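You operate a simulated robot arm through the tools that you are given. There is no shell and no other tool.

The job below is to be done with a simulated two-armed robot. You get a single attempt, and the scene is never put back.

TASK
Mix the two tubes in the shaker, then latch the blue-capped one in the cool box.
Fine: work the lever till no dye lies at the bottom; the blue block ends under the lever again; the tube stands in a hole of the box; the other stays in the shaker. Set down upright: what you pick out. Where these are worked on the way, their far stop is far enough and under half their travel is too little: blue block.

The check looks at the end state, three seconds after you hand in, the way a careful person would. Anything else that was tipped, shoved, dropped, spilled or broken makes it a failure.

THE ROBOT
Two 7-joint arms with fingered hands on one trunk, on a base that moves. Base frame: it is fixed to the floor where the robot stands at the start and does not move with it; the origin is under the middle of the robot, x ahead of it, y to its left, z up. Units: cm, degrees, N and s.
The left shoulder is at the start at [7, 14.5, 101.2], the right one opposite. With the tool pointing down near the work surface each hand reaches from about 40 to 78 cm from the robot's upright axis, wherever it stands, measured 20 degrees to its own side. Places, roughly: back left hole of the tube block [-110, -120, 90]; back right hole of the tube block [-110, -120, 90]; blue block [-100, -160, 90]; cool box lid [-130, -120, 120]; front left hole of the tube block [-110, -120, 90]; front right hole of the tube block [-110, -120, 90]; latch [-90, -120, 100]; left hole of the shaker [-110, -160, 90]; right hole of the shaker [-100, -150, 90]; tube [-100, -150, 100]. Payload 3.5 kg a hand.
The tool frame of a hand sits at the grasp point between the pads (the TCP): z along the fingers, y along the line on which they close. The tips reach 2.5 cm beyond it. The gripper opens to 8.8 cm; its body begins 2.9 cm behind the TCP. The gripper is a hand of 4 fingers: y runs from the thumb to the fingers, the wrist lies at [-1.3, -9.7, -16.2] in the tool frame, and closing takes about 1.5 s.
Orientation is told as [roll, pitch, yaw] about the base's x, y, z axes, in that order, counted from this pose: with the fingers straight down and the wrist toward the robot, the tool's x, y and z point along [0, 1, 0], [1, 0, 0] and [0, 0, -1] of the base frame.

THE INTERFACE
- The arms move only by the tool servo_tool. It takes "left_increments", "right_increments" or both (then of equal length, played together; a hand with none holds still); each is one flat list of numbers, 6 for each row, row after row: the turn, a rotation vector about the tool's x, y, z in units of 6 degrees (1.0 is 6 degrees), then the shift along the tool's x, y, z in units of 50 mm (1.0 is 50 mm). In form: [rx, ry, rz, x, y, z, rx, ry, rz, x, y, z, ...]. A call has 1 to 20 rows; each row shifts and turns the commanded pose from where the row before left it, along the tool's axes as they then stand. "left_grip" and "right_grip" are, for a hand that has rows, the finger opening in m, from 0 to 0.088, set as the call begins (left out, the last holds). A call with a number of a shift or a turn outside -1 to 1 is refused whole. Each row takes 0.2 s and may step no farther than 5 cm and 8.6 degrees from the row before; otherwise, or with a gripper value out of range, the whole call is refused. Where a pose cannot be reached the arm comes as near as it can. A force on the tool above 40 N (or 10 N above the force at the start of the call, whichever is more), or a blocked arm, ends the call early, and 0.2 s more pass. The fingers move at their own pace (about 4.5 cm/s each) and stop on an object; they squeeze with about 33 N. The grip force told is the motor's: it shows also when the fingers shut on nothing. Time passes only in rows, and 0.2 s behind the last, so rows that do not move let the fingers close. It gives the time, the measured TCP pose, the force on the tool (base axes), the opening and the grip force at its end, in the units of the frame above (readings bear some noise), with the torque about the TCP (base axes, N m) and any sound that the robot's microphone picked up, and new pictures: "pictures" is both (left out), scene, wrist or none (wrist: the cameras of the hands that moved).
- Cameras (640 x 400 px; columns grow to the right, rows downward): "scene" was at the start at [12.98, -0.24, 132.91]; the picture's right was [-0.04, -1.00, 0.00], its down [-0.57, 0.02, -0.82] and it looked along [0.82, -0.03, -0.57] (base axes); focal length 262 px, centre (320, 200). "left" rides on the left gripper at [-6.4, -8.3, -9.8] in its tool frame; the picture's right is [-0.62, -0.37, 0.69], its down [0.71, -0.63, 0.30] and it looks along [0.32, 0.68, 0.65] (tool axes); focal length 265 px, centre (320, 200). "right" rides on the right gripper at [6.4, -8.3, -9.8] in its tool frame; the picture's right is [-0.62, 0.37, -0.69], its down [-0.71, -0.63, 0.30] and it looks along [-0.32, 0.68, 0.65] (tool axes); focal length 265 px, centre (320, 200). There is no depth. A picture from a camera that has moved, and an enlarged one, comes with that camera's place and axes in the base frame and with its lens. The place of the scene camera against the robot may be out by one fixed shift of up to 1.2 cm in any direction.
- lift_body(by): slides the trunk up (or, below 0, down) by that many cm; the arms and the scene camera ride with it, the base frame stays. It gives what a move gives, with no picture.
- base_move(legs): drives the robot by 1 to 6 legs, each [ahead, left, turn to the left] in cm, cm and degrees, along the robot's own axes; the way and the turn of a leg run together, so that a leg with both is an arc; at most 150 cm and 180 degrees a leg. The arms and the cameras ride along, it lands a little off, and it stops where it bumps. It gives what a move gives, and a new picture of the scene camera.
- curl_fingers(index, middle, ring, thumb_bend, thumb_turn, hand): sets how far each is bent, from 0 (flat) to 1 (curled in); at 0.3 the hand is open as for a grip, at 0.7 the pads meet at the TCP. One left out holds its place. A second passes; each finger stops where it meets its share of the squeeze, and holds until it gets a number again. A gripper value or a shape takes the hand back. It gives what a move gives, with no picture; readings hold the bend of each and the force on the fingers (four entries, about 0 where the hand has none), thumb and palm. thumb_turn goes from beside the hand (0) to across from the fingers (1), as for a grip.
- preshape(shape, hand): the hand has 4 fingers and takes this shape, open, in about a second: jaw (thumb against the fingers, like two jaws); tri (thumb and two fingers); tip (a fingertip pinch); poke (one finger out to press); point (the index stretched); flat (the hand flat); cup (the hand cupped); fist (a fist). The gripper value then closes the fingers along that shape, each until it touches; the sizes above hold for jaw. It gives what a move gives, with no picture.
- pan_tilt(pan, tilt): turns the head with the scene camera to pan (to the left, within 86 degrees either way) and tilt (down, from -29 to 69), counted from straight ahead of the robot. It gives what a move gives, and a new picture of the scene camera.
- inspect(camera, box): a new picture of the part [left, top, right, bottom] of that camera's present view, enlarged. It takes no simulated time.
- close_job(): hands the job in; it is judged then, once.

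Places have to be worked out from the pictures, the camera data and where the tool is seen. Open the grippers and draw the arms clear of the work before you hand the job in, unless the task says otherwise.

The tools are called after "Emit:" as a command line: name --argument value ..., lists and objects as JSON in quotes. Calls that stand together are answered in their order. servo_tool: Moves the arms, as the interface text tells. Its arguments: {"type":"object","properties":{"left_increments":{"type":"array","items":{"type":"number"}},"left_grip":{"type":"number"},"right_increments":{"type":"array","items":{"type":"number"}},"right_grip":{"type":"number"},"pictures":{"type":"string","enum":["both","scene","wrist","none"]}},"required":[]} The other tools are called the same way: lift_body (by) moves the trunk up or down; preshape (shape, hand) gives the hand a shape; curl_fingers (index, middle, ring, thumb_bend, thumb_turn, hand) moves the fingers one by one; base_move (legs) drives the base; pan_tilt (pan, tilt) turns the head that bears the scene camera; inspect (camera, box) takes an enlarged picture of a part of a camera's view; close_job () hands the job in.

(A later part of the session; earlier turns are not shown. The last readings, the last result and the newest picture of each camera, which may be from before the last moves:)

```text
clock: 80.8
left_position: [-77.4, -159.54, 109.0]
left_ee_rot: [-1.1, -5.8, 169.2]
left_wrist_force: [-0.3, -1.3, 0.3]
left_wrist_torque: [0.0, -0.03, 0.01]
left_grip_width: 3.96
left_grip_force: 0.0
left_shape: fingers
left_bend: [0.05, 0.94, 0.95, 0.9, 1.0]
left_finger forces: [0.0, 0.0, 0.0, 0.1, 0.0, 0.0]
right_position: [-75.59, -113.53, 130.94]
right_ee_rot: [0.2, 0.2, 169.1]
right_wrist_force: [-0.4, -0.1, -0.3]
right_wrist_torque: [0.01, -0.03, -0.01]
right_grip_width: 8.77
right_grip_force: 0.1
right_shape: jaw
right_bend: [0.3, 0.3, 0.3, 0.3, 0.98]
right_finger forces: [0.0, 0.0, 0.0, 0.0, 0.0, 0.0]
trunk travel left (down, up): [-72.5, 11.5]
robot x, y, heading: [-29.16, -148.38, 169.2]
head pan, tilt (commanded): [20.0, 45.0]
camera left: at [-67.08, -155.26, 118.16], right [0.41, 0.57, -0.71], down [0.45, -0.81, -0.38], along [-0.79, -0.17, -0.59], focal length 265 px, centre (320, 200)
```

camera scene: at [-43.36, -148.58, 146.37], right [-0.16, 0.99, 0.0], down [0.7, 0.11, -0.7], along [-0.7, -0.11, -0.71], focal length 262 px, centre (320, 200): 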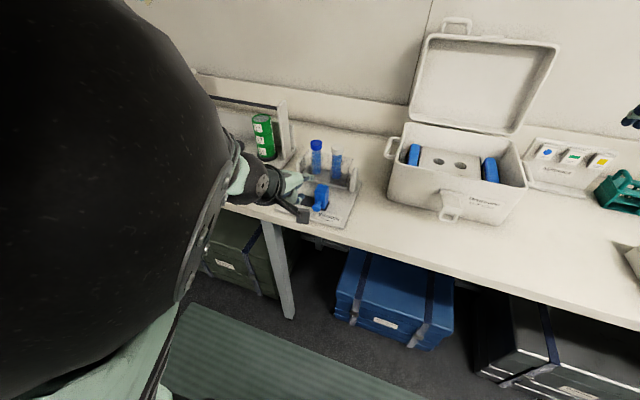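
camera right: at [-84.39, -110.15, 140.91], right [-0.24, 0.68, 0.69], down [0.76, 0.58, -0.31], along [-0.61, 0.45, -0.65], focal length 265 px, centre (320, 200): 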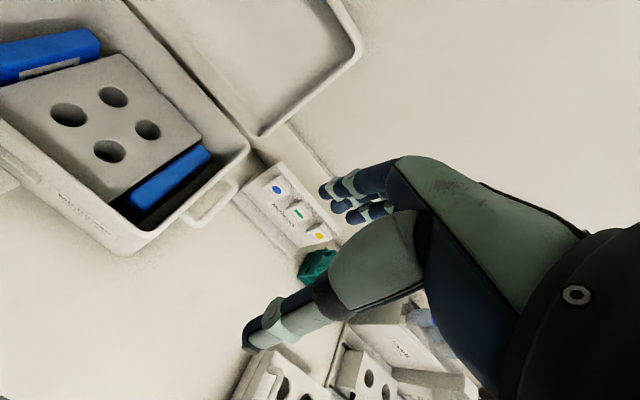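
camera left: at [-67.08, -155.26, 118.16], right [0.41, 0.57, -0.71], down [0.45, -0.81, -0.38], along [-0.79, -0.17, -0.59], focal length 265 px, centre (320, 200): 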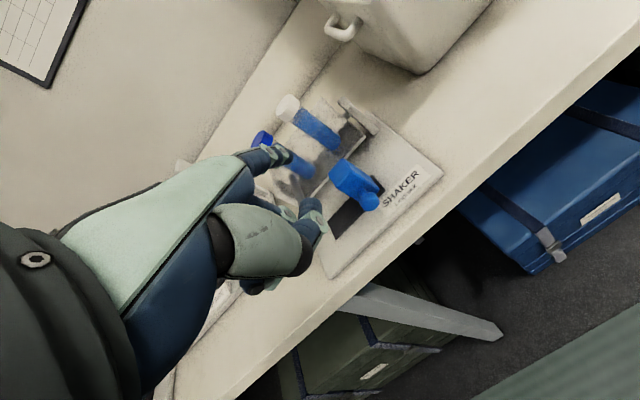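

I bring the stretched index to a place just right of the knob, tip still ~7 cm above it.

Emit:
servo_tool --left_increments '[0, 0, 0, -0.0887, 0.363, 0.601, 0, 0, 0, -0.0887, 0.363, 0.601, 0, 0, 0, -0.0887, 0.363, 0.601]' --pictures "both"

Emit:
inspect --camera "left" --box '[200, 50, 450, 290]'

Emit:
inspect --camera "scene" --box '[240, 120, 400, 240]'

```text
clock: 81.6
left_position: [-83.31, -157.16, 100.67]
left_ee_rot: [-0.8, -5.9, 169.2]
left_wrist_force: [0.4, -0.4, -0.1]
left_wrist_torque: [0.0, 0.02, -0.05]
left_grip_width: 3.98
left_grip_force: 0.1
left_shape: fingers
left_bend: [0.05, 0.94, 0.95, 0.9, 1.0]
left_finger forces: [0.0, 0.1, 0.0, 0.0, 0.0, 0.0]
right_position: [-75.56, -113.58, 130.94]
right_ee_rot: [0.2, 0.1, 169.1]
right_wrist_force: [-0.5, 0.7, 1.2]
right_wrist_torque: [-0.02, -0.03, -0.02]
right_grip_width: 8.76
right_grip_force: 0.0
right_shape: jaw
right_bend: [0.3, 0.3, 0.3, 0.3, 0.98]
right_finger forces: [0.0, 0.1, 0.0, 0.0, 0.1, 0.0]
trunk travel left (down, up): [-72.5, 11.5]
robot x, y, heading: [-29.31, -148.11, 169.1]
head pan, tilt (commanded): [20.0, 45.0]
camera scene: at [-43.05, -148.66, 146.41], right [-0.16, 0.99, 0.0], down [0.7, 0.11, -0.71], along [-0.7, -0.11, -0.71], focal length 262 px, centre (320, 200)
camera left: at [-73.0, -152.76, 109.8], right [0.41, 0.56, -0.72], down [0.45, -0.81, -0.38], along [-0.79, -0.17, -0.58], focal length 265 px, centre (320, 200)
```

scene: 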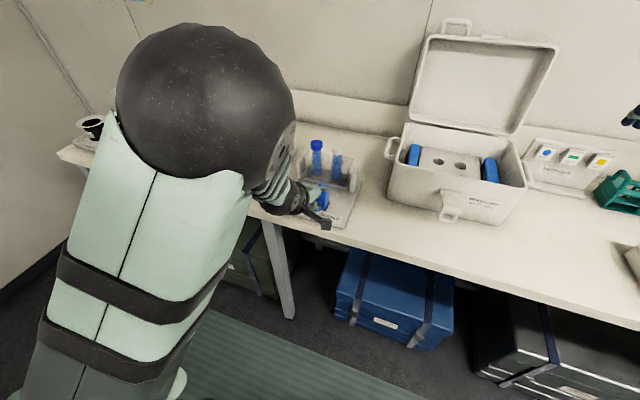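
left: 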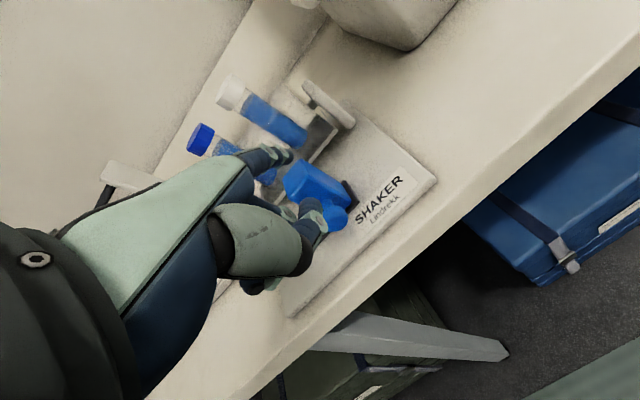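

```text
1.67 times, centred on (325, 170) of left
camera zoom: at [-73.0, -152.76, 109.8], right [0.41, 0.56, -0.72], down [0.45, -0.81, -0.38], along [-0.79, -0.17, -0.58], focal length 442 px, centre (312, 250)
```

zoom: 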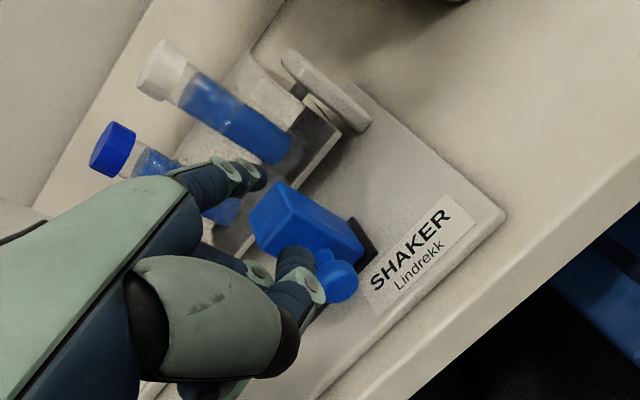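

```text
3.33 times, centred on (320, 180) of scene
camera zoom: at [-43.05, -148.66, 146.41], right [-0.16, 0.99, 0.0], down [0.7, 0.11, -0.71], along [-0.7, -0.11, -0.71], focal length 872 px, centre (320, 267)
```

zoom: 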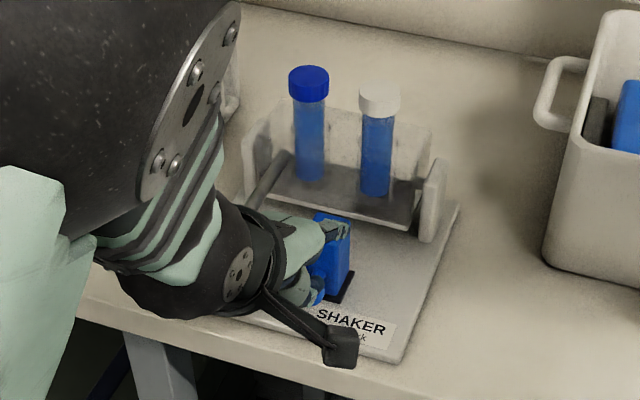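

Tip ≈ (-90.8,-154.6,101.0), knob ≈ (-90.8,-157.5,94): the tip is 2.9 cm right of the knob. I lower it 7.2 cm.

Emit:
servo_tool --left_increments '[0, 0, 0, 0, -0.0376, 0.358, 0, 0, 0, 0, -0.0376, 0.358, 0, 0, 0, 0, -0.0376, 0.358, 0, 0, 0, 0, -0.0376, 0.358]' --pictures "both"

Emit:
inspect --camera "left" --box '[200, 50, 450, 290]'

Emit:
inspect --camera "scene" --box '[240, 120, 400, 240]'

```text
clock: 82.6
left_position: [-83.11, -156.85, 93.66]
left_ee_rot: [-0.9, -5.9, 169.3]
left_wrist_force: [0.1, -0.2, 0.0]
left_wrist_torque: [-0.01, -0.05, 0.01]
left_grip_width: 3.99
left_grip_force: 0.0
left_shape: fingers
left_bend: [0.05, 0.94, 0.95, 0.9, 1.0]
left_finger forces: [0.1, 0.0, 0.0, 0.1, 0.0, 0.0]
right_position: [-75.62, -113.54, 130.92]
right_ee_rot: [0.1, 0.1, 169.1]
right_wrist_force: [-0.7, -0.2, -0.2]
right_wrist_torque: [-0.02, 0.05, 0.01]
right_grip_width: 8.75
right_grip_force: 0.1
right_shape: jaw
right_bend: [0.3, 0.3, 0.3, 0.3, 0.98]
right_finger forces: [0.0, 0.1, 0.0, 0.0, 0.1, 0.0]
trunk travel left (down, up): [-72.5, 11.5]
robot x, y, heading: [-29.19, -148.32, 168.9]
head pan, tilt (commanded): [20.0, 45.0]
camera scene: at [-42.98, -148.69, 146.41], right [-0.16, 0.99, 0.0], down [0.7, 0.11, -0.71], along [-0.7, -0.11, -0.71], focal length 262 px, centre (320, 200)
camera left: at [-72.81, -152.59, 102.68], right [0.41, 0.56, -0.72], down [0.45, -0.81, -0.38], along [-0.79, -0.17, -0.58], focal length 265 px, centre (320, 200)
```

scene: 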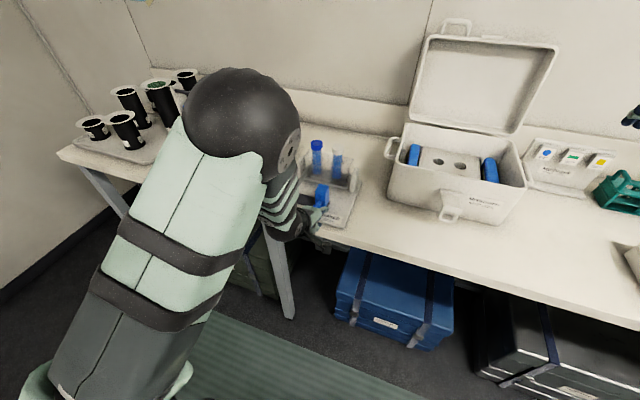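
left: 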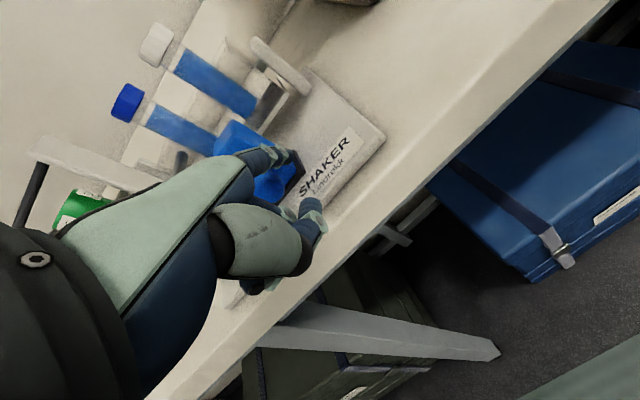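

```text
1.67 times, centred on (325, 170) of left
camera zoom: at [-72.81, -152.59, 102.68], right [0.41, 0.56, -0.72], down [0.45, -0.81, -0.38], along [-0.79, -0.17, -0.58], focal length 442 px, centre (312, 250)
```

zoom: 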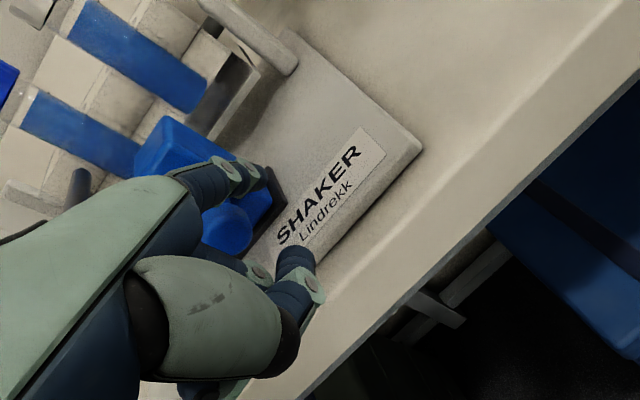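

```text
3.33 times, centred on (320, 180) of scene
camera zoom: at [-42.98, -148.69, 146.41], right [-0.16, 0.99, 0.0], down [0.7, 0.11, -0.71], along [-0.7, -0.11, -0.71], focal length 872 px, centre (320, 267)
```

zoom: 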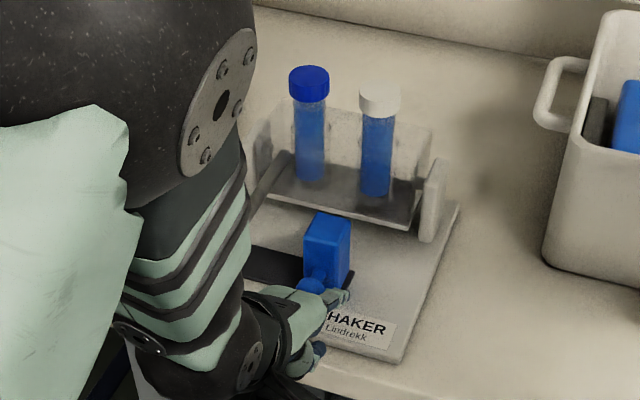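

The tip is right of the knob. I push left in 7 mm rows.

Emit:
servo_tool --left_increments '[0, 0, 0, 0.14, 0, 0, 0, 0, 0, 0.14, 0, 0, 0, 0, 0, 0.14, 0, 0, 0, 0, 0, 0.14, 0, 0, 0, 0, 0, 0.14, 0, 0]' --pictures "wrist"

Emit:
inspect --camera "scene" --box '[240, 120, 400, 240]'

Emit:
inspect --camera "left" --box '[150, 50, 400, 290]'

```text
clock: 83.8
left_position: [-83.76, -160.43, 93.41]
left_ee_rot: [-0.9, -6.0, 169.3]
left_wrist_force: [-0.4, 0.7, 1.4]
left_wrist_torque: [0.01, 0.06, -0.05]
left_grip_width: 3.99
left_grip_force: 0.2
left_shape: fingers
left_bend: [0.05, 0.94, 0.95, 0.9, 1.0]
left_finger forces: [0.7, 0.0, 0.1, 0.0, 0.0, 0.0]
right_position: [-75.48, -113.71, 130.94]
right_ee_rot: [0.1, 0.0, 169.1]
right_wrist_force: [0.2, -0.7, 0.0]
right_wrist_torque: [0.02, 0.01, 0.04]
right_grip_width: 8.76
right_grip_force: 0.0
right_shape: jaw
right_bend: [0.3, 0.3, 0.3, 0.3, 0.98]
right_finger forces: [0.1, 0.1, 0.0, 0.1, 0.0, 0.1]
trunk travel left (down, up): [-72.5, 11.5]
robot x, y, heading: [-28.83, -148.37, 169.1]
head pan, tilt (commanded): [20.0, 45.0]
camera left: at [-73.44, -156.02, 102.5], right [0.41, 0.56, -0.72], down [0.45, -0.81, -0.38], along [-0.79, -0.17, -0.58], focal length 265 px, centre (320, 200)
```

left: 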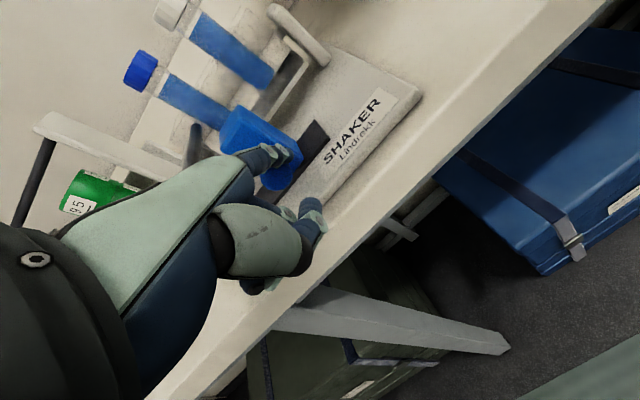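

```text
3.33 times, centred on (320, 180) of scene
camera zoom: at [-42.88, -148.72, 146.42], right [-0.16, 0.99, 0.0], down [0.7, 0.11, -0.71], along [-0.7, -0.11, -0.71], focal length 872 px, centre (320, 267)
```

zoom: 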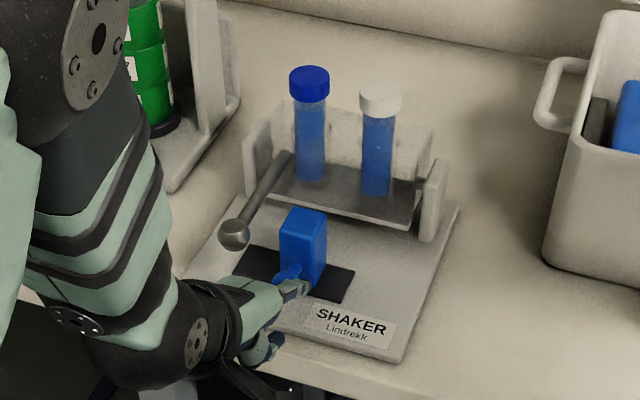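

```text
1.67 times, centred on (275, 170) of left
camera zoom: at [-73.44, -156.02, 102.5], right [0.41, 0.56, -0.72], down [0.45, -0.81, -0.38], along [-0.79, -0.17, -0.58], focal length 442 px, centre (395, 250)
```

zoom: 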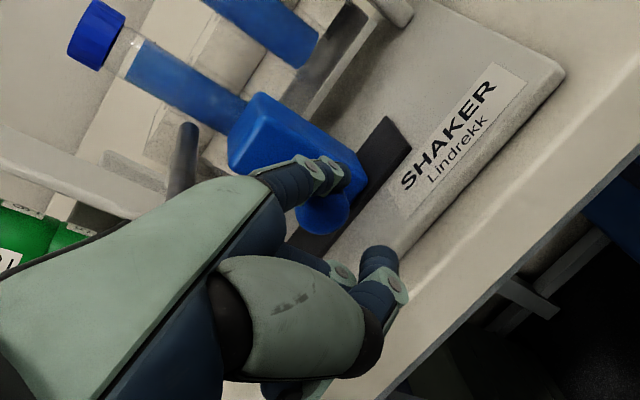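

The block follows (about 2.3 cm so far). I go on to bring it beneath the lever.

Emit:
servo_tool --left_increments '[0, 0, 0, 0.14, 0, 0, 0, 0, 0, 0.14, 0, 0, 0, 0, 0, 0.14, 0, 0, 0, 0, 0, 0.1, 0, 0]' --pictures "wrist"

Emit:
inspect --camera "scene" --box '[240, 120, 400, 240]'

```text
clock: 84.8
left_position: [-84.35, -162.84, 93.45]
left_ee_rot: [-0.9, -6.0, 169.2]
left_wrist_force: [0.7, 0.0, -0.6]
left_wrist_torque: [0.0, 0.06, -0.03]
left_grip_width: 3.99
left_grip_force: 0.1
left_shape: fingers
left_bend: [0.05, 0.94, 0.95, 0.9, 1.0]
left_finger forces: [0.7, 0.1, 0.0, 0.0, 0.0, 0.1]
right_position: [-75.33, -113.64, 130.98]
right_ee_rot: [0.1, 0.2, 169.1]
right_wrist_force: [0.2, 0.3, 0.7]
right_wrist_torque: [0.01, -0.01, 0.01]
right_grip_width: 8.79
right_grip_force: 0.0
right_shape: jaw
right_bend: [0.3, 0.3, 0.3, 0.3, 0.98]
right_finger forces: [0.1, 0.0, 0.0, 0.0, 0.0, 0.1]
trunk travel left (down, up): [-72.5, 11.5]
robot x, y, heading: [-28.9, -148.66, 169.4]
head pan, tilt (commanded): [20.0, 45.0]
camera left: at [-73.96, -158.54, 102.44], right [0.41, 0.56, -0.72], down [0.45, -0.81, -0.38], along [-0.79, -0.17, -0.58], focal length 265 px, centre (320, 200)
```

left: 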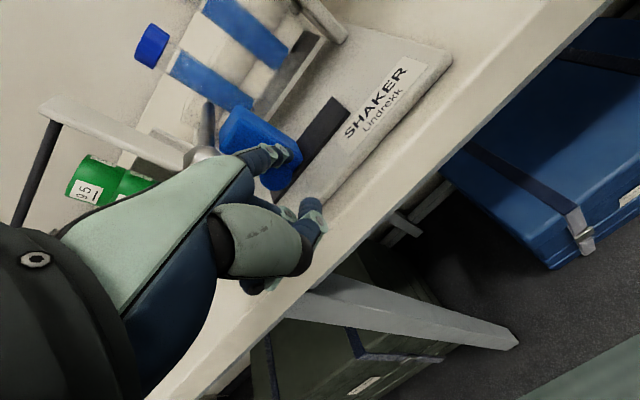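

```text
3.33 times, centred on (320, 180) of scene
camera zoom: at [-42.87, -148.71, 146.42], right [-0.16, 0.99, 0.0], down [0.7, 0.11, -0.71], along [-0.7, -0.11, -0.71], focal length 872 px, centre (320, 267)
```

zoom: 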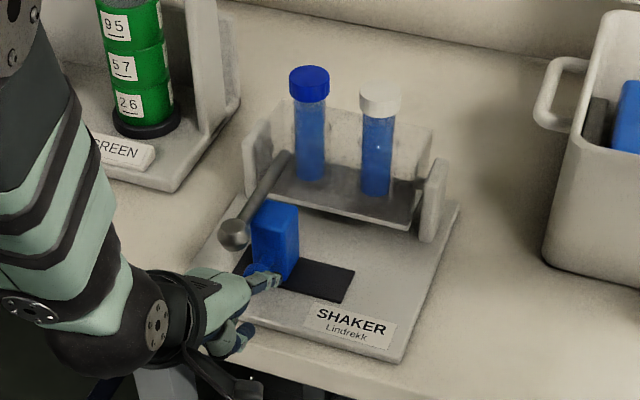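

Close: the block begins to go beneath the lever. I push the last part in 4 mm rows.

Emit:
servo_tool --left_increments '[0, 0, 0, 0.08, 0, 0, 0, 0, 0, 0.08, 0, 0, 0, 0, 0, 0.08, 0, 0, 0, 0, 0, 0.08, 0, 0]' --pictures "wrist"

Emit:
inspect --camera "scene" --box '[240, 120, 400, 240]'

```text
clock: 85.8
left_position: [-84.67, -164.42, 93.52]
left_ee_rot: [-0.9, -6.0, 169.2]
left_wrist_force: [0.2, 0.1, -0.1]
left_wrist_torque: [0.03, 0.02, -0.02]
left_grip_width: 3.99
left_grip_force: 0.4
left_shape: fingers
left_bend: [0.05, 0.94, 0.95, 0.9, 1.0]
left_finger forces: [0.2, 0.0, 0.0, 0.0, 0.1, 0.1]
right_position: [-75.52, -113.54, 131.03]
right_ee_rot: [0.2, 0.1, 169.2]
right_wrist_force: [0.8, -0.1, 0.7]
right_wrist_torque: [-0.01, 0.03, -0.01]
right_grip_width: 8.75
right_grip_force: 0.1
right_shape: jaw
right_bend: [0.3, 0.3, 0.3, 0.3, 0.98]
right_finger forces: [0.0, 0.1, 0.0, 0.1, 0.0, 0.1]
trunk travel left (down, up): [-72.5, 11.5]
robot x, y, heading: [-29.09, -148.57, 169.0]
head pan, tilt (commanded): [20.0, 45.0]
camera left: at [-74.27, -160.14, 102.49], right [0.41, 0.56, -0.72], down [0.45, -0.81, -0.38], along [-0.79, -0.17, -0.58], focal length 265 px, centre (320, 200)
```

left: 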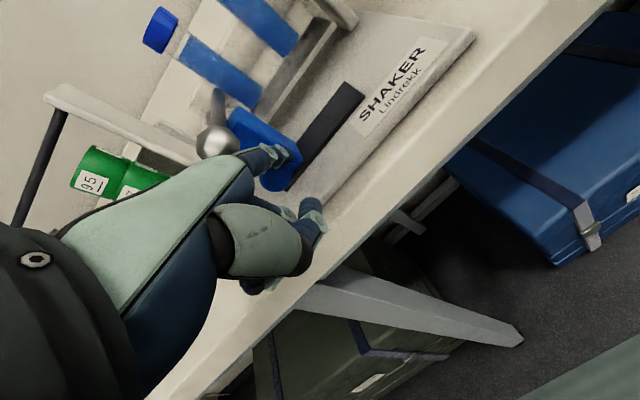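

```text
3.33 times, centred on (320, 180) of scene
camera zoom: at [-42.88, -148.71, 146.42], right [-0.16, 0.99, 0.0], down [0.7, 0.11, -0.71], along [-0.7, -0.11, -0.71], focal length 872 px, centre (320, 267)
```

zoom: 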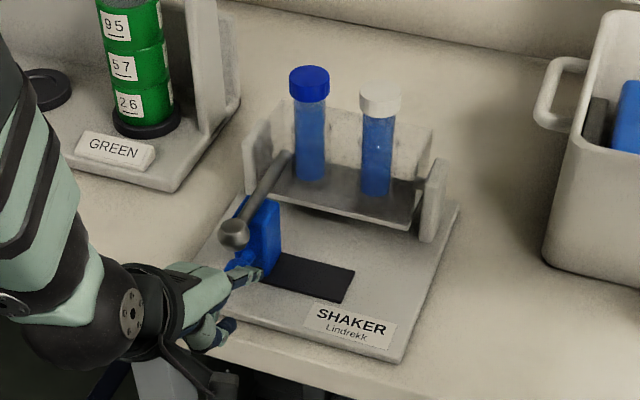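

Nearly at its first place. I push gently on until the left stop is felt.

Emit:
servo_tool --left_increments '[0, 0, 0, 0.06, 0, 0, 0, 0, 0, 0.06, 0, 0]' --pictures "none"

Emit:
servo_tool --left_increments '[0, 0, 0, 0.06, 0, 0, 0, 0, 0, 0.04, 0, 0]' --pictures "wrist"

Emit:
inspect --camera "scene" --box '[240, 120, 400, 240]'

```text
clock: 86.4
left_position: [-84.73, -164.87, 93.53]
left_ee_rot: [-0.9, -6.1, 169.3]
left_wrist_force: [0.2, 2.6, 0.2]
left_wrist_torque: [-0.02, 0.03, -0.22]
left_grip_width: 3.99
left_grip_force: 1.0
left_shape: fingers
left_bend: [0.05, 0.94, 0.95, 0.9, 1.0]
left_finger forces: [2.7, 0.0, 0.0, 0.1, 0.0, 0.1]
right_position: [-75.43, -113.57, 130.97]
right_ee_rot: [0.1, 0.0, 169.2]
right_wrist_force: [0.3, 0.3, 0.5]
right_wrist_torque: [0.03, 0.0, 0.01]
right_grip_width: 8.77
right_grip_force: 0.0
right_shape: jaw
right_bend: [0.3, 0.3, 0.3, 0.3, 0.98]
right_finger forces: [0.0, 0.1, 0.0, 0.0, 0.0, 0.0]
trunk travel left (down, up): [-72.5, 11.5]
robot x, y, heading: [-29.23, -148.63, 169.0]
head pan, tilt (commanded): [20.0, 45.0]
```

```text
clock: 87.0
left_position: [-84.81, -165.48, 93.48]
left_ee_rot: [-0.9, -5.9, 169.1]
left_wrist_force: [1.4, 6.6, 0.7]
left_wrist_torque: [-0.05, 0.02, -0.44]
left_grip_width: 4.02
left_grip_force: 3.8
left_shape: fingers
left_bend: [0.05, 0.94, 0.95, 0.9, 1.0]
left_finger forces: [6.0, 0.0, 0.1, 0.0, 0.1, 0.1]
right_position: [-75.39, -113.45, 130.88]
right_ee_rot: [0.2, 0.1, 169.0]
right_wrist_force: [0.9, 0.7, 0.7]
right_wrist_torque: [0.0, -0.02, -0.01]
right_grip_width: 8.75
right_grip_force: 0.0
right_shape: jaw
right_bend: [0.3, 0.3, 0.3, 0.3, 0.98]
right_finger forces: [0.0, 0.0, 0.1, 0.0, 0.1, 0.1]
trunk travel left (down, up): [-72.5, 11.5]
robot x, y, heading: [-29.02, -148.74, 169.2]
head pan, tilt (commanded): [20.0, 45.0]
camera left: at [-74.4, -161.03, 102.48], right [0.41, 0.56, -0.72], down [0.45, -0.81, -0.38], along [-0.79, -0.17, -0.58], focal length 265 px, centre (320, 200)
```

left: 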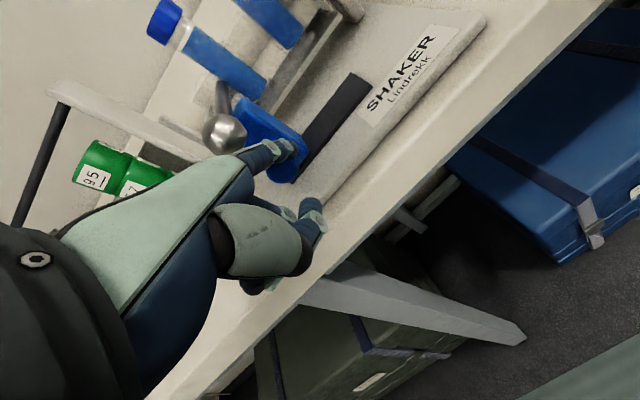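

```text
3.33 times, centred on (320, 180) of scene
camera zoom: at [-42.82, -148.51, 146.43], right [-0.16, 0.99, 0.0], down [0.7, 0.11, -0.71], along [-0.7, -0.11, -0.71], focal length 872 px, centre (320, 267)
```

zoom: 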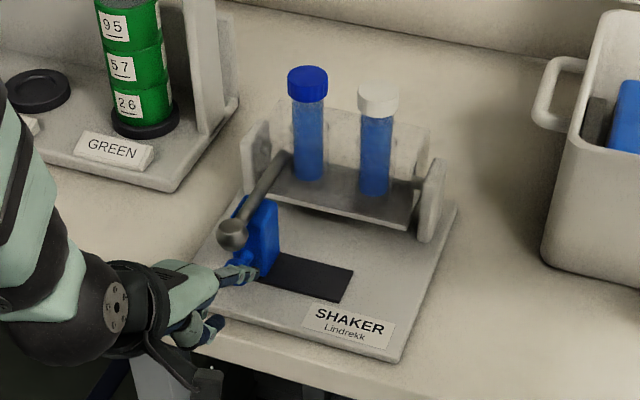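

The stop is felt (6.6 N): the block is back under the lever. I free the finger to the right, draw it back and raise the hand.

Emit:
servo_tool --left_increments '[0, 0, 0, -0.12, 0, 0, 0, 0, 0, -0.1, -0.3, 0, 0, 0, 0, 0, -0.6, 0, 0, 0, 0, 0, -0.6, -0.2, 0, 0, 0, 0, 0, -0.8, 0, 0, 0, 0, 0, -0.8, 0, 0, 0, 0, 0, -0.8, 0, 0, 0, 0, 0, -0.8]' --pictures "both"

Emit:
preshape --shape "jaw" --hand "left"

Emit:
inspect --camera "scene" --box '[230, 120, 390, 250]'

```text
clock: 88.8
left_position: [-75.23, -166.06, 109.77]
left_ee_rot: [-0.6, -6.0, 169.3]
left_wrist_force: [0.2, -0.4, 0.1]
left_wrist_torque: [-0.04, 0.05, 0.01]
left_grip_width: 3.96
left_grip_force: 0.2
left_shape: fingers
left_bend: [0.05, 0.94, 0.95, 0.9, 1.0]
left_finger forces: [0.0, 0.1, 0.0, 0.1, 0.0, 0.1]
right_position: [-75.29, -113.14, 130.99]
right_ee_rot: [0.4, 0.0, 169.2]
right_wrist_force: [1.1, 0.1, 0.0]
right_wrist_torque: [-0.02, 0.0, 0.01]
right_grip_width: 8.77
right_grip_force: 0.0
right_shape: jaw
right_bend: [0.3, 0.3, 0.3, 0.3, 0.98]
right_finger forces: [0.0, 0.0, 0.0, 0.0, 0.1, 0.1]
trunk travel left (down, up): [-72.5, 11.5]
robot x, y, heading: [-28.82, -148.21, 168.8]
head pan, tilt (commanded): [20.0, 45.0]
camera scene: at [-42.76, -148.17, 146.43], right [-0.16, 0.99, 0.0], down [0.7, 0.11, -0.71], along [-0.7, -0.11, -0.71], focal length 262 px, centre (320, 200)
camera left: at [-64.94, -161.68, 118.78], right [0.41, 0.56, -0.72], down [0.45, -0.81, -0.38], along [-0.79, -0.17, -0.58], focal length 265 px, centre (320, 200)
```

scene: 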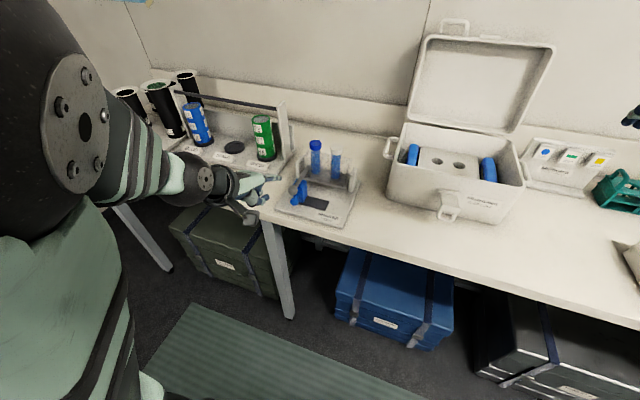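
left: 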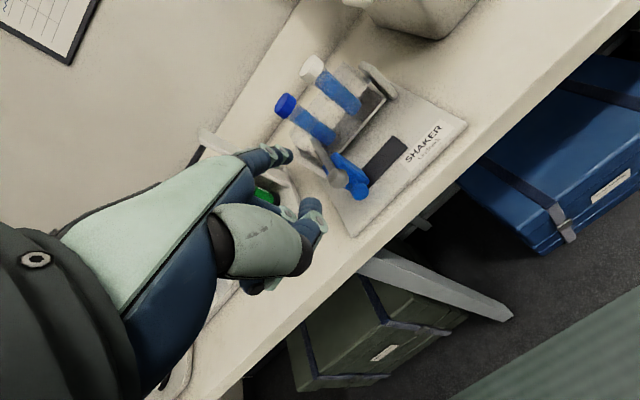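

```text
clock: 89.7
left_position: [-75.44, -166.4, 109.67]
left_ee_rot: [-0.9, -5.9, 169.3]
left_wrist_force: [-1.0, -0.1, 0.1]
left_wrist_torque: [0.02, -0.03, 0.0]
left_grip_width: 8.77
left_grip_force: 0.1
left_shape: jaw
left_bend: [0.3, 0.3, 0.3, 0.3, 0.98]
left_finger forces: [0.1, 0.1, 0.0, 0.0, 0.0, 0.0]
right_position: [-75.37, -113.68, 130.93]
right_ee_rot: [0.1, 0.1, 169.2]
right_wrist_force: [0.7, 1.0, 0.8]
right_wrist_torque: [-0.03, 0.0, -0.02]
right_grip_width: 8.75
right_grip_force: 0.1
right_shape: jaw
right_bend: [0.3, 0.3, 0.3, 0.3, 0.98]
right_finger forces: [0.0, 0.0, 0.0, 0.0, 0.0, 0.0]
trunk travel left (down, up): [-72.5, 11.5]
robot x, y, heading: [-29.17, -148.33, 169.1]
head pan, tilt (commanded): [20.0, 45.0]
```

```text
3.08 times, centred on (310, 185) of scene
camera zoom: at [-42.89, -148.79, 146.42], right [-0.16, 0.99, 0.0], down [0.7, 0.11, -0.71], along [-0.7, -0.11, -0.71], focal length 805 px, centre (351, 246)
```

zoom: 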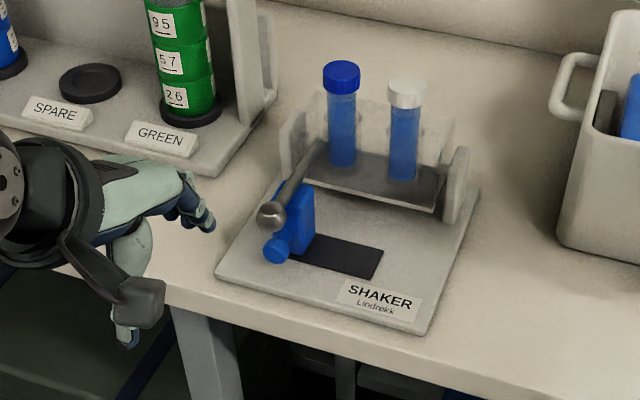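

The lever, block and knob are as at the start. Next is the blue-capped tube: I raise the hand, level it, and drive the base 12 cm forward again so the tube and the box come within good reach.

Emit:
servo_tool --left_increments '[0, 0, 0, 0, 0, -0.9, 0, 0, 0, 0, 0, -0.9, 1, 0, 0, 0, 0, -0.6]' --pictures "none"

Emit:
base_move --legs '[[12, 0, 0]]'

Emit:
servo_tool --left_increments '[0, 0, 0, 0, 0, 0]' --right_increments '[0, 0, 0, 0, 0, 0]' --pictures "wrist"

```text
clock: 90.5
left_position: [-75.97, -168.28, 120.63]
left_ee_rot: [-1.6, 0.1, 169.0]
left_wrist_force: [0.5, 0.3, -0.5]
left_wrist_torque: [0.01, 0.0, 0.0]
left_grip_width: 8.76
left_grip_force: 0.0
left_shape: jaw
left_bend: [0.3, 0.3, 0.3, 0.3, 0.98]
left_finger forces: [0.0, 0.0, 0.0, 0.0, 0.1, 0.1]
left hand out of reach, approached as far as the arm can: row 1, 2
right_position: [-75.41, -113.65, 131.01]
right_ee_rot: [0.1, 0.1, 169.1]
right_wrist_force: [-0.2, 0.4, -0.5]
right_wrist_torque: [0.01, 0.01, 0.0]
right_grip_width: 8.74
right_grip_force: 0.1
right_shape: jaw
right_bend: [0.3, 0.3, 0.3, 0.3, 0.98]
right_finger forces: [0.0, 0.0, 0.1, 0.0, 0.0, 0.0]
trunk travel left (down, up): [-72.5, 11.5]
robot x, y, heading: [-29.48, -148.73, 169.0]
head pan, tilt (commanded): [20.0, 45.0]
```

```text
clock: 91.8
left_position: [-87.82, -166.29, 120.5]
left_ee_rot: [-1.6, 0.0, 169.3]
left_wrist_force: [-0.5, 0.2, -1.1]
left_wrist_torque: [-0.02, -0.01, -0.02]
left_grip_width: 8.78
left_grip_force: 0.2
left_shape: jaw
left_bend: [0.3, 0.3, 0.3, 0.3, 0.98]
left_finger forces: [0.1, 0.0, 0.0, 0.0, 0.1, 0.1]
right_position: [-87.11, -111.36, 131.06]
right_ee_rot: [0.1, -0.1, 169.2]
right_wrist_force: [0.5, -0.3, -0.5]
right_wrist_torque: [0.01, 0.0, 0.05]
right_grip_width: 8.77
right_grip_force: 0.1
right_shape: jaw
right_bend: [0.3, 0.3, 0.3, 0.3, 0.98]
right_finger forces: [0.0, 0.0, 0.0, 0.0, 0.0, 0.0]
trunk travel left (down, up): [-72.5, 11.5]
robot x, y, heading: [-41.26, -146.22, 169.1]
head pan, tilt (commanded): [20.0, 45.0]
camera scene: at [-54.63, -146.43, 146.45], right [-0.16, 0.99, 0.0], down [0.7, 0.11, -0.71], along [-0.7, -0.11, -0.71], focal length 262 px, centre (320, 200)
```

scene: 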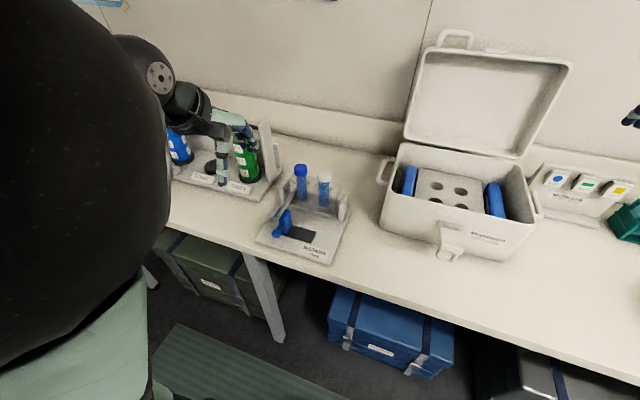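

```text
clock: 92.2
left_position: [-87.82, -166.04, 120.55]
left_ee_rot: [-1.8, 0.1, 169.4]
left_wrist_force: [0.4, -0.8, -0.1]
left_wrist_torque: [-0.01, -0.03, -0.01]
left_grip_width: 8.79
left_grip_force: 0.1
left_shape: jaw
left_bend: [0.3, 0.3, 0.3, 0.3, 0.98]
left_finger forces: [0.0, 0.0, 0.1, 0.1, 0.0, 0.0]
right_position: [-87.32, -111.27, 131.1]
right_ee_rot: [0.1, 0.0, 169.1]
right_wrist_force: [0.4, -0.5, 0.2]
right_wrist_torque: [-0.03, -0.01, 0.01]
right_grip_width: 8.78
right_grip_force: 0.1
right_shape: jaw
right_bend: [0.3, 0.3, 0.3, 0.3, 0.98]
right_finger forces: [0.0, 0.0, 0.1, 0.0, 0.0, 0.0]
trunk travel left (down, up): [-72.5, 11.5]
robot x, y, heading: [-41.25, -145.87, 169.4]
head pan, tilt (commanded): [20.0, 45.0]
camera right: at [-80.3, -119.24, 140.91], right [-0.24, 0.68, 0.69], down [0.75, 0.58, -0.31], along [-0.61, 0.45, -0.65], focal length 265 px, centre (320, 200)
camera left: at [-78.49, -161.81, 130.59], right [0.48, 0.56, -0.67], down [0.49, -0.81, -0.33], along [-0.73, -0.17, -0.66], focal length 265 px, centre (320, 200)
```

right: 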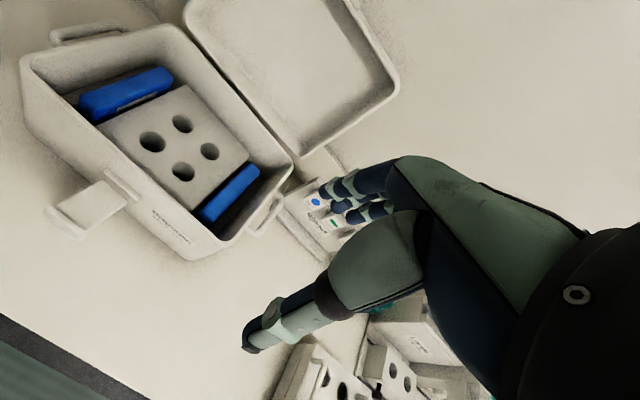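
left: 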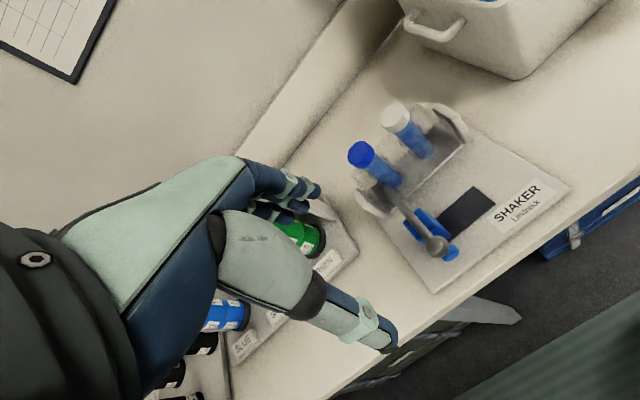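

Emit:
inspect --camera "left" --box '[320, 80, 480, 220]'

Emit:
inspect --camera "right" --box '[10, 10, 310, 270]'

```text
2.86 times, centred on (400, 150) of left
camera zoom: at [-78.49, -161.81, 130.59], right [0.48, 0.56, -0.67], down [0.49, -0.81, -0.33], along [-0.73, -0.17, -0.66], focal length 758 px, centre (91, 343)
```

zoom: 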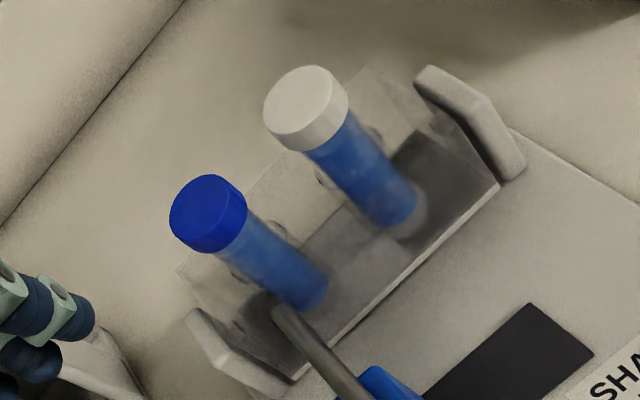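

```text
1.54 times, centred on (160, 140) of right
camera zoom: at [-80.3, -119.24, 140.91], right [-0.24, 0.68, 0.69], down [0.75, 0.58, -0.31], along [-0.61, 0.45, -0.65], focal length 408 px, centre (566, 292)
```

zoom: 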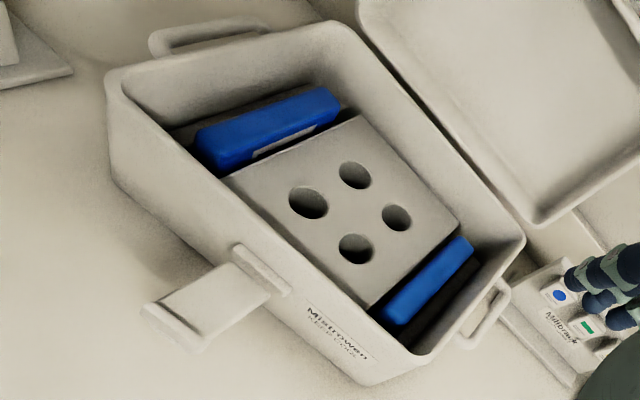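

From several views the blue cap top centre is ≈ (-105.1,-159.6,105.2); the thumb opposes at tool x≈0.4. I bring the open hand above the tube (TCP z≈116).

Emit:
servo_tool --left_increments '[0, 0.3, 0, 0, 0, 0, 0, 0, 0, -0.142, 0.727, 0.18, 0, 0, 0, -0.142, 0.727, 0.18, 0, 0, 0, -0.142, 0.727, 0.18, 0, 0, 0, -0.142, 0.727, 0.18, 0, 0, 0, -0.142, 0.727, 0.18]' --pictures "both"

Emit:
inspect --camera "left" --box '[230, 150, 480, 380]'

Emit:
inspect --camera "scene" --box '[200, 80, 370, 260]'

```text
clock: 93.6
left_position: [-105.33, -159.24, 115.72]
left_ee_rot: [0.2, 0.3, 169.5]
left_wrist_force: [0.7, -0.2, 0.4]
left_wrist_torque: [-0.04, -0.03, -0.02]
left_grip_width: 8.81
left_grip_force: 0.0
left_shape: jaw
left_bend: [0.3, 0.3, 0.3, 0.3, 0.98]
left_finger forces: [0.0, 0.1, 0.1, 0.0, 0.1, 0.0]
right_position: [-87.76, -111.35, 130.98]
right_ee_rot: [0.1, 0.0, 169.2]
right_wrist_force: [-0.4, 0.7, -0.5]
right_wrist_torque: [0.01, 0.0, 0.01]
right_grip_width: 8.76
right_grip_force: 0.1
right_shape: jaw
right_bend: [0.3, 0.3, 0.3, 0.3, 0.98]
right_finger forces: [0.1, 0.1, 0.1, 0.0, 0.0, 0.0]
trunk travel left (down, up): [-72.5, 11.5]
robot x, y, heading: [-41.06, -146.26, 169.1]
head pan, tilt (commanded): [20.0, 45.0]
camera scene: at [-55.13, -146.41, 146.4], right [-0.16, 0.99, 0.0], down [0.7, 0.11, -0.71], along [-0.7, -0.11, -0.71], focal length 262 px, centre (320, 200)
camera left: at [-96.06, -154.54, 125.58], right [0.48, 0.54, -0.69], down [0.49, -0.82, -0.3], along [-0.73, -0.2, -0.66], focal length 265 px, centre (320, 200)
```

scene: 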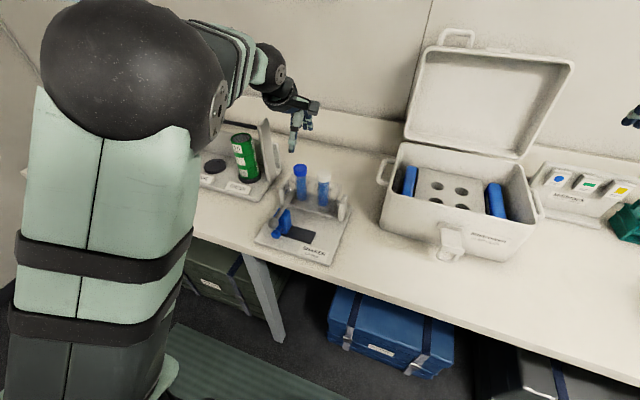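
left: 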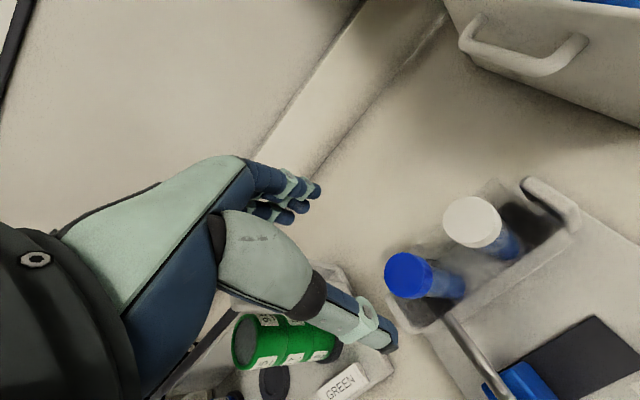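

```text
1.74 times, centred on (355, 265) of left
camera zoom: at [-96.06, -154.54, 125.58], right [0.48, 0.54, -0.69], down [0.49, -0.82, -0.3], along [-0.73, -0.2, -0.66], focal length 462 px, centre (259, 87)
```

zoom: 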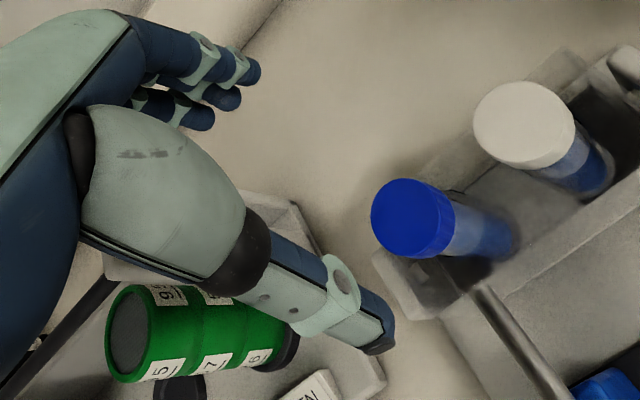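

```text
2.22 times, centred on (285, 170) of scene
camera zoom: at [-55.13, -146.41, 146.4], right [-0.16, 0.99, 0.0], down [0.7, 0.11, -0.71], along [-0.7, -0.11, -0.71], focal length 581 px, centre (398, 267)
```

zoom: 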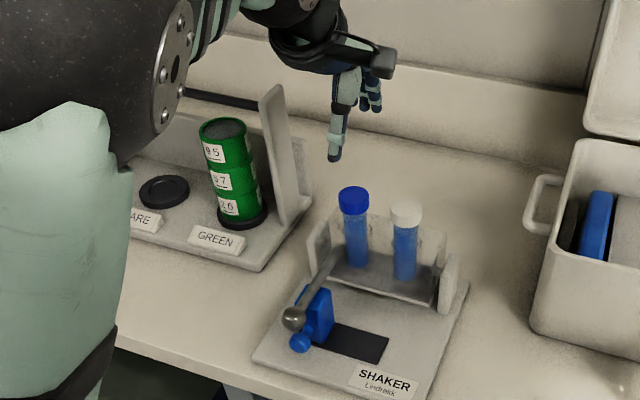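

The cap is at ≈ (-105.5,-159.85), i.e. within 2 mm of where I want it between thumb and fingers. I descend to just above cap height and check.

Emit:
servo_tool --left_increments '[0, 0, 0, 0.04, 0.02, 0.45, 0, 0, 0, 0, 0, 0.45, 0, 0, 0, 0, 0, 0.45, 0, 0, 0, 0, 0, 0.3]' --pictures "both"

Emit:
inspect --camera "left" --box '[230, 150, 480, 380]'

Emit:
inspect --camera "scene" --box '[220, 120, 370, 260]'

```text
clock: 94.6
left_position: [-105.23, -159.69, 107.65]
left_ee_rot: [0.2, 0.3, 169.3]
left_wrist_force: [-0.2, 0.4, -0.8]
left_wrist_torque: [-0.02, -0.03, 0.0]
left_grip_width: 8.75
left_grip_force: 0.1
left_shape: jaw
left_bend: [0.3, 0.3, 0.3, 0.3, 0.98]
left_finger forces: [0.0, 0.0, 0.0, 0.1, 0.1, 0.0]
right_position: [-87.67, -111.26, 130.99]
right_ee_rot: [0.1, 0.1, 169.3]
right_wrist_force: [0.5, -0.2, -0.5]
right_wrist_torque: [0.01, -0.03, -0.02]
right_grip_width: 8.78
right_grip_force: 0.0
right_shape: jaw
right_bend: [0.3, 0.3, 0.3, 0.3, 0.98]
right_finger forces: [0.0, 0.0, 0.1, 0.1, 0.0, 0.0]
trunk travel left (down, up): [-72.5, 11.5]
robot x, y, heading: [-40.88, -146.23, 169.3]
head pan, tilt (commanded): [20.0, 45.0]
camera scene: at [-54.91, -146.42, 146.42], right [-0.16, 0.99, 0.0], down [0.7, 0.11, -0.71], along [-0.7, -0.11, -0.71], focal length 262 px, centre (320, 200)
camera left: at [-95.94, -154.92, 117.38], right [0.48, 0.54, -0.69], down [0.49, -0.82, -0.3], along [-0.73, -0.2, -0.65], focal length 265 px, centre (320, 200)
```

scene: 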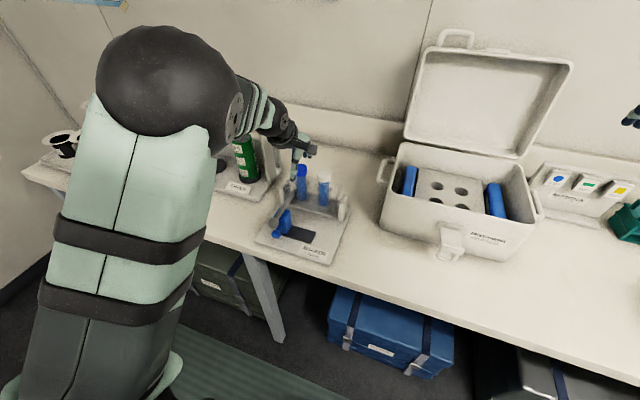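
left: 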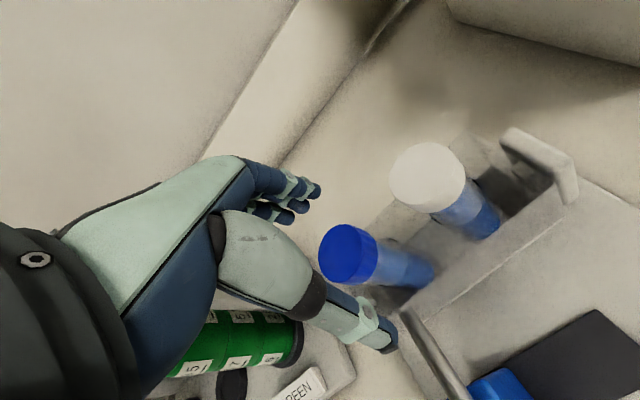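

```text
1.74 times, centred on (355, 265) of left
camera zoom: at [-95.94, -154.92, 117.38], right [0.48, 0.54, -0.69], down [0.49, -0.82, -0.3], along [-0.73, -0.2, -0.65], focal length 462 px, centre (259, 87)
```

zoom: 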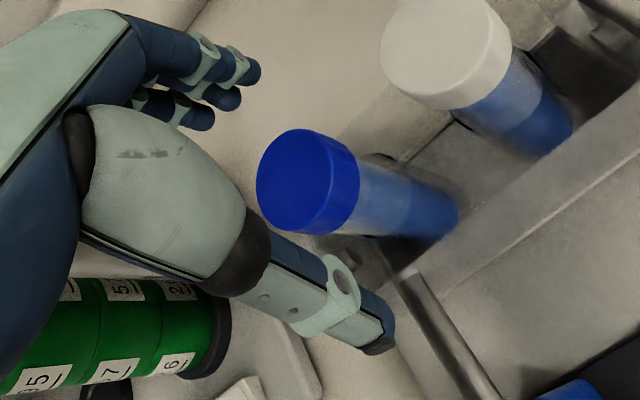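

```text
2.86 times, centred on (295, 190) of scene
camera zoom: at [-54.91, -146.42, 146.42], right [-0.16, 0.99, 0.0], down [0.7, 0.11, -0.71], along [-0.7, -0.11, -0.71], focal length 748 px, centre (391, 229)
```

zoom: 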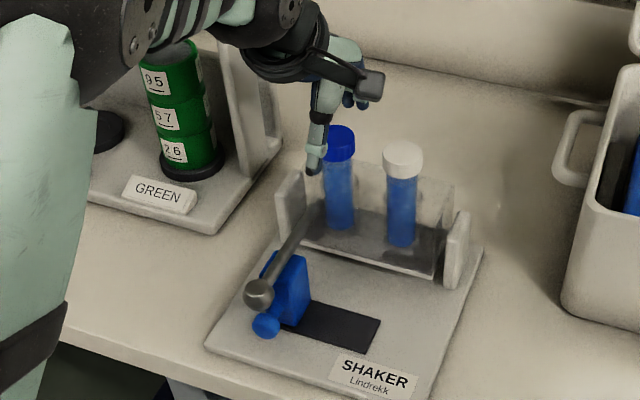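

The cap sits centred between thumb and fingers. I descend to grip height (TCP z≈104.1) and close on the cap.

Emit:
servo_tool --left_increments '[0, 0, 0, -0.03, 0, 0.36, 0, 0, 0, 0, 0, 0.36]' --pictures "wrist"

Emit:
inspect --camera "left" --box '[230, 150, 480, 380]'

```text
clock: 95.2
left_position: [-105.21, -159.32, 103.87]
left_ee_rot: [0.3, 0.3, 169.5]
left_wrist_force: [0.2, -0.2, -1.2]
left_wrist_torque: [0.0, 0.01, -0.02]
left_grip_width: 8.75
left_grip_force: 0.0
left_shape: jaw
left_bend: [0.3, 0.3, 0.3, 0.3, 0.98]
left_finger forces: [0.0, 0.0, 0.1, 0.0, 0.0, 0.1]
right_position: [-87.45, -111.37, 130.96]
right_ee_rot: [0.2, 0.1, 169.2]
right_wrist_force: [-0.5, 0.3, -0.5]
right_wrist_torque: [0.02, -0.01, 0.01]
right_grip_width: 8.76
right_grip_force: 0.0
right_shape: jaw
right_bend: [0.3, 0.3, 0.3, 0.3, 0.98]
right_finger forces: [0.0, 0.0, 0.0, 0.1, 0.0, 0.0]
trunk travel left (down, up): [-72.5, 11.5]
robot x, y, heading: [-40.89, -146.01, 169.4]
head pan, tilt (commanded): [20.0, 45.0]
camera left: at [-95.87, -154.63, 113.73], right [0.48, 0.54, -0.69], down [0.49, -0.82, -0.3], along [-0.73, -0.19, -0.65], focal length 265 px, centre (320, 200)
```

left: 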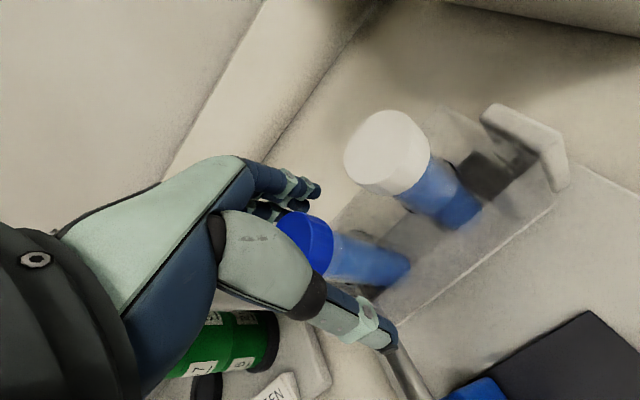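

```text
1.74 times, centred on (355, 265) of left
camera zoom: at [-95.87, -154.63, 113.73], right [0.48, 0.54, -0.69], down [0.49, -0.82, -0.3], along [-0.73, -0.19, -0.65], focal length 462 px, centre (259, 87)
```

zoom: 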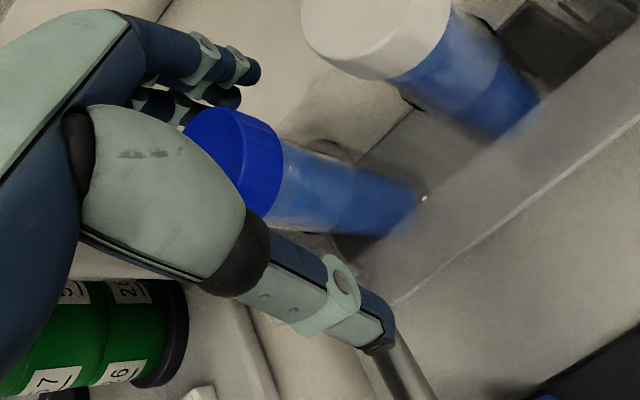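

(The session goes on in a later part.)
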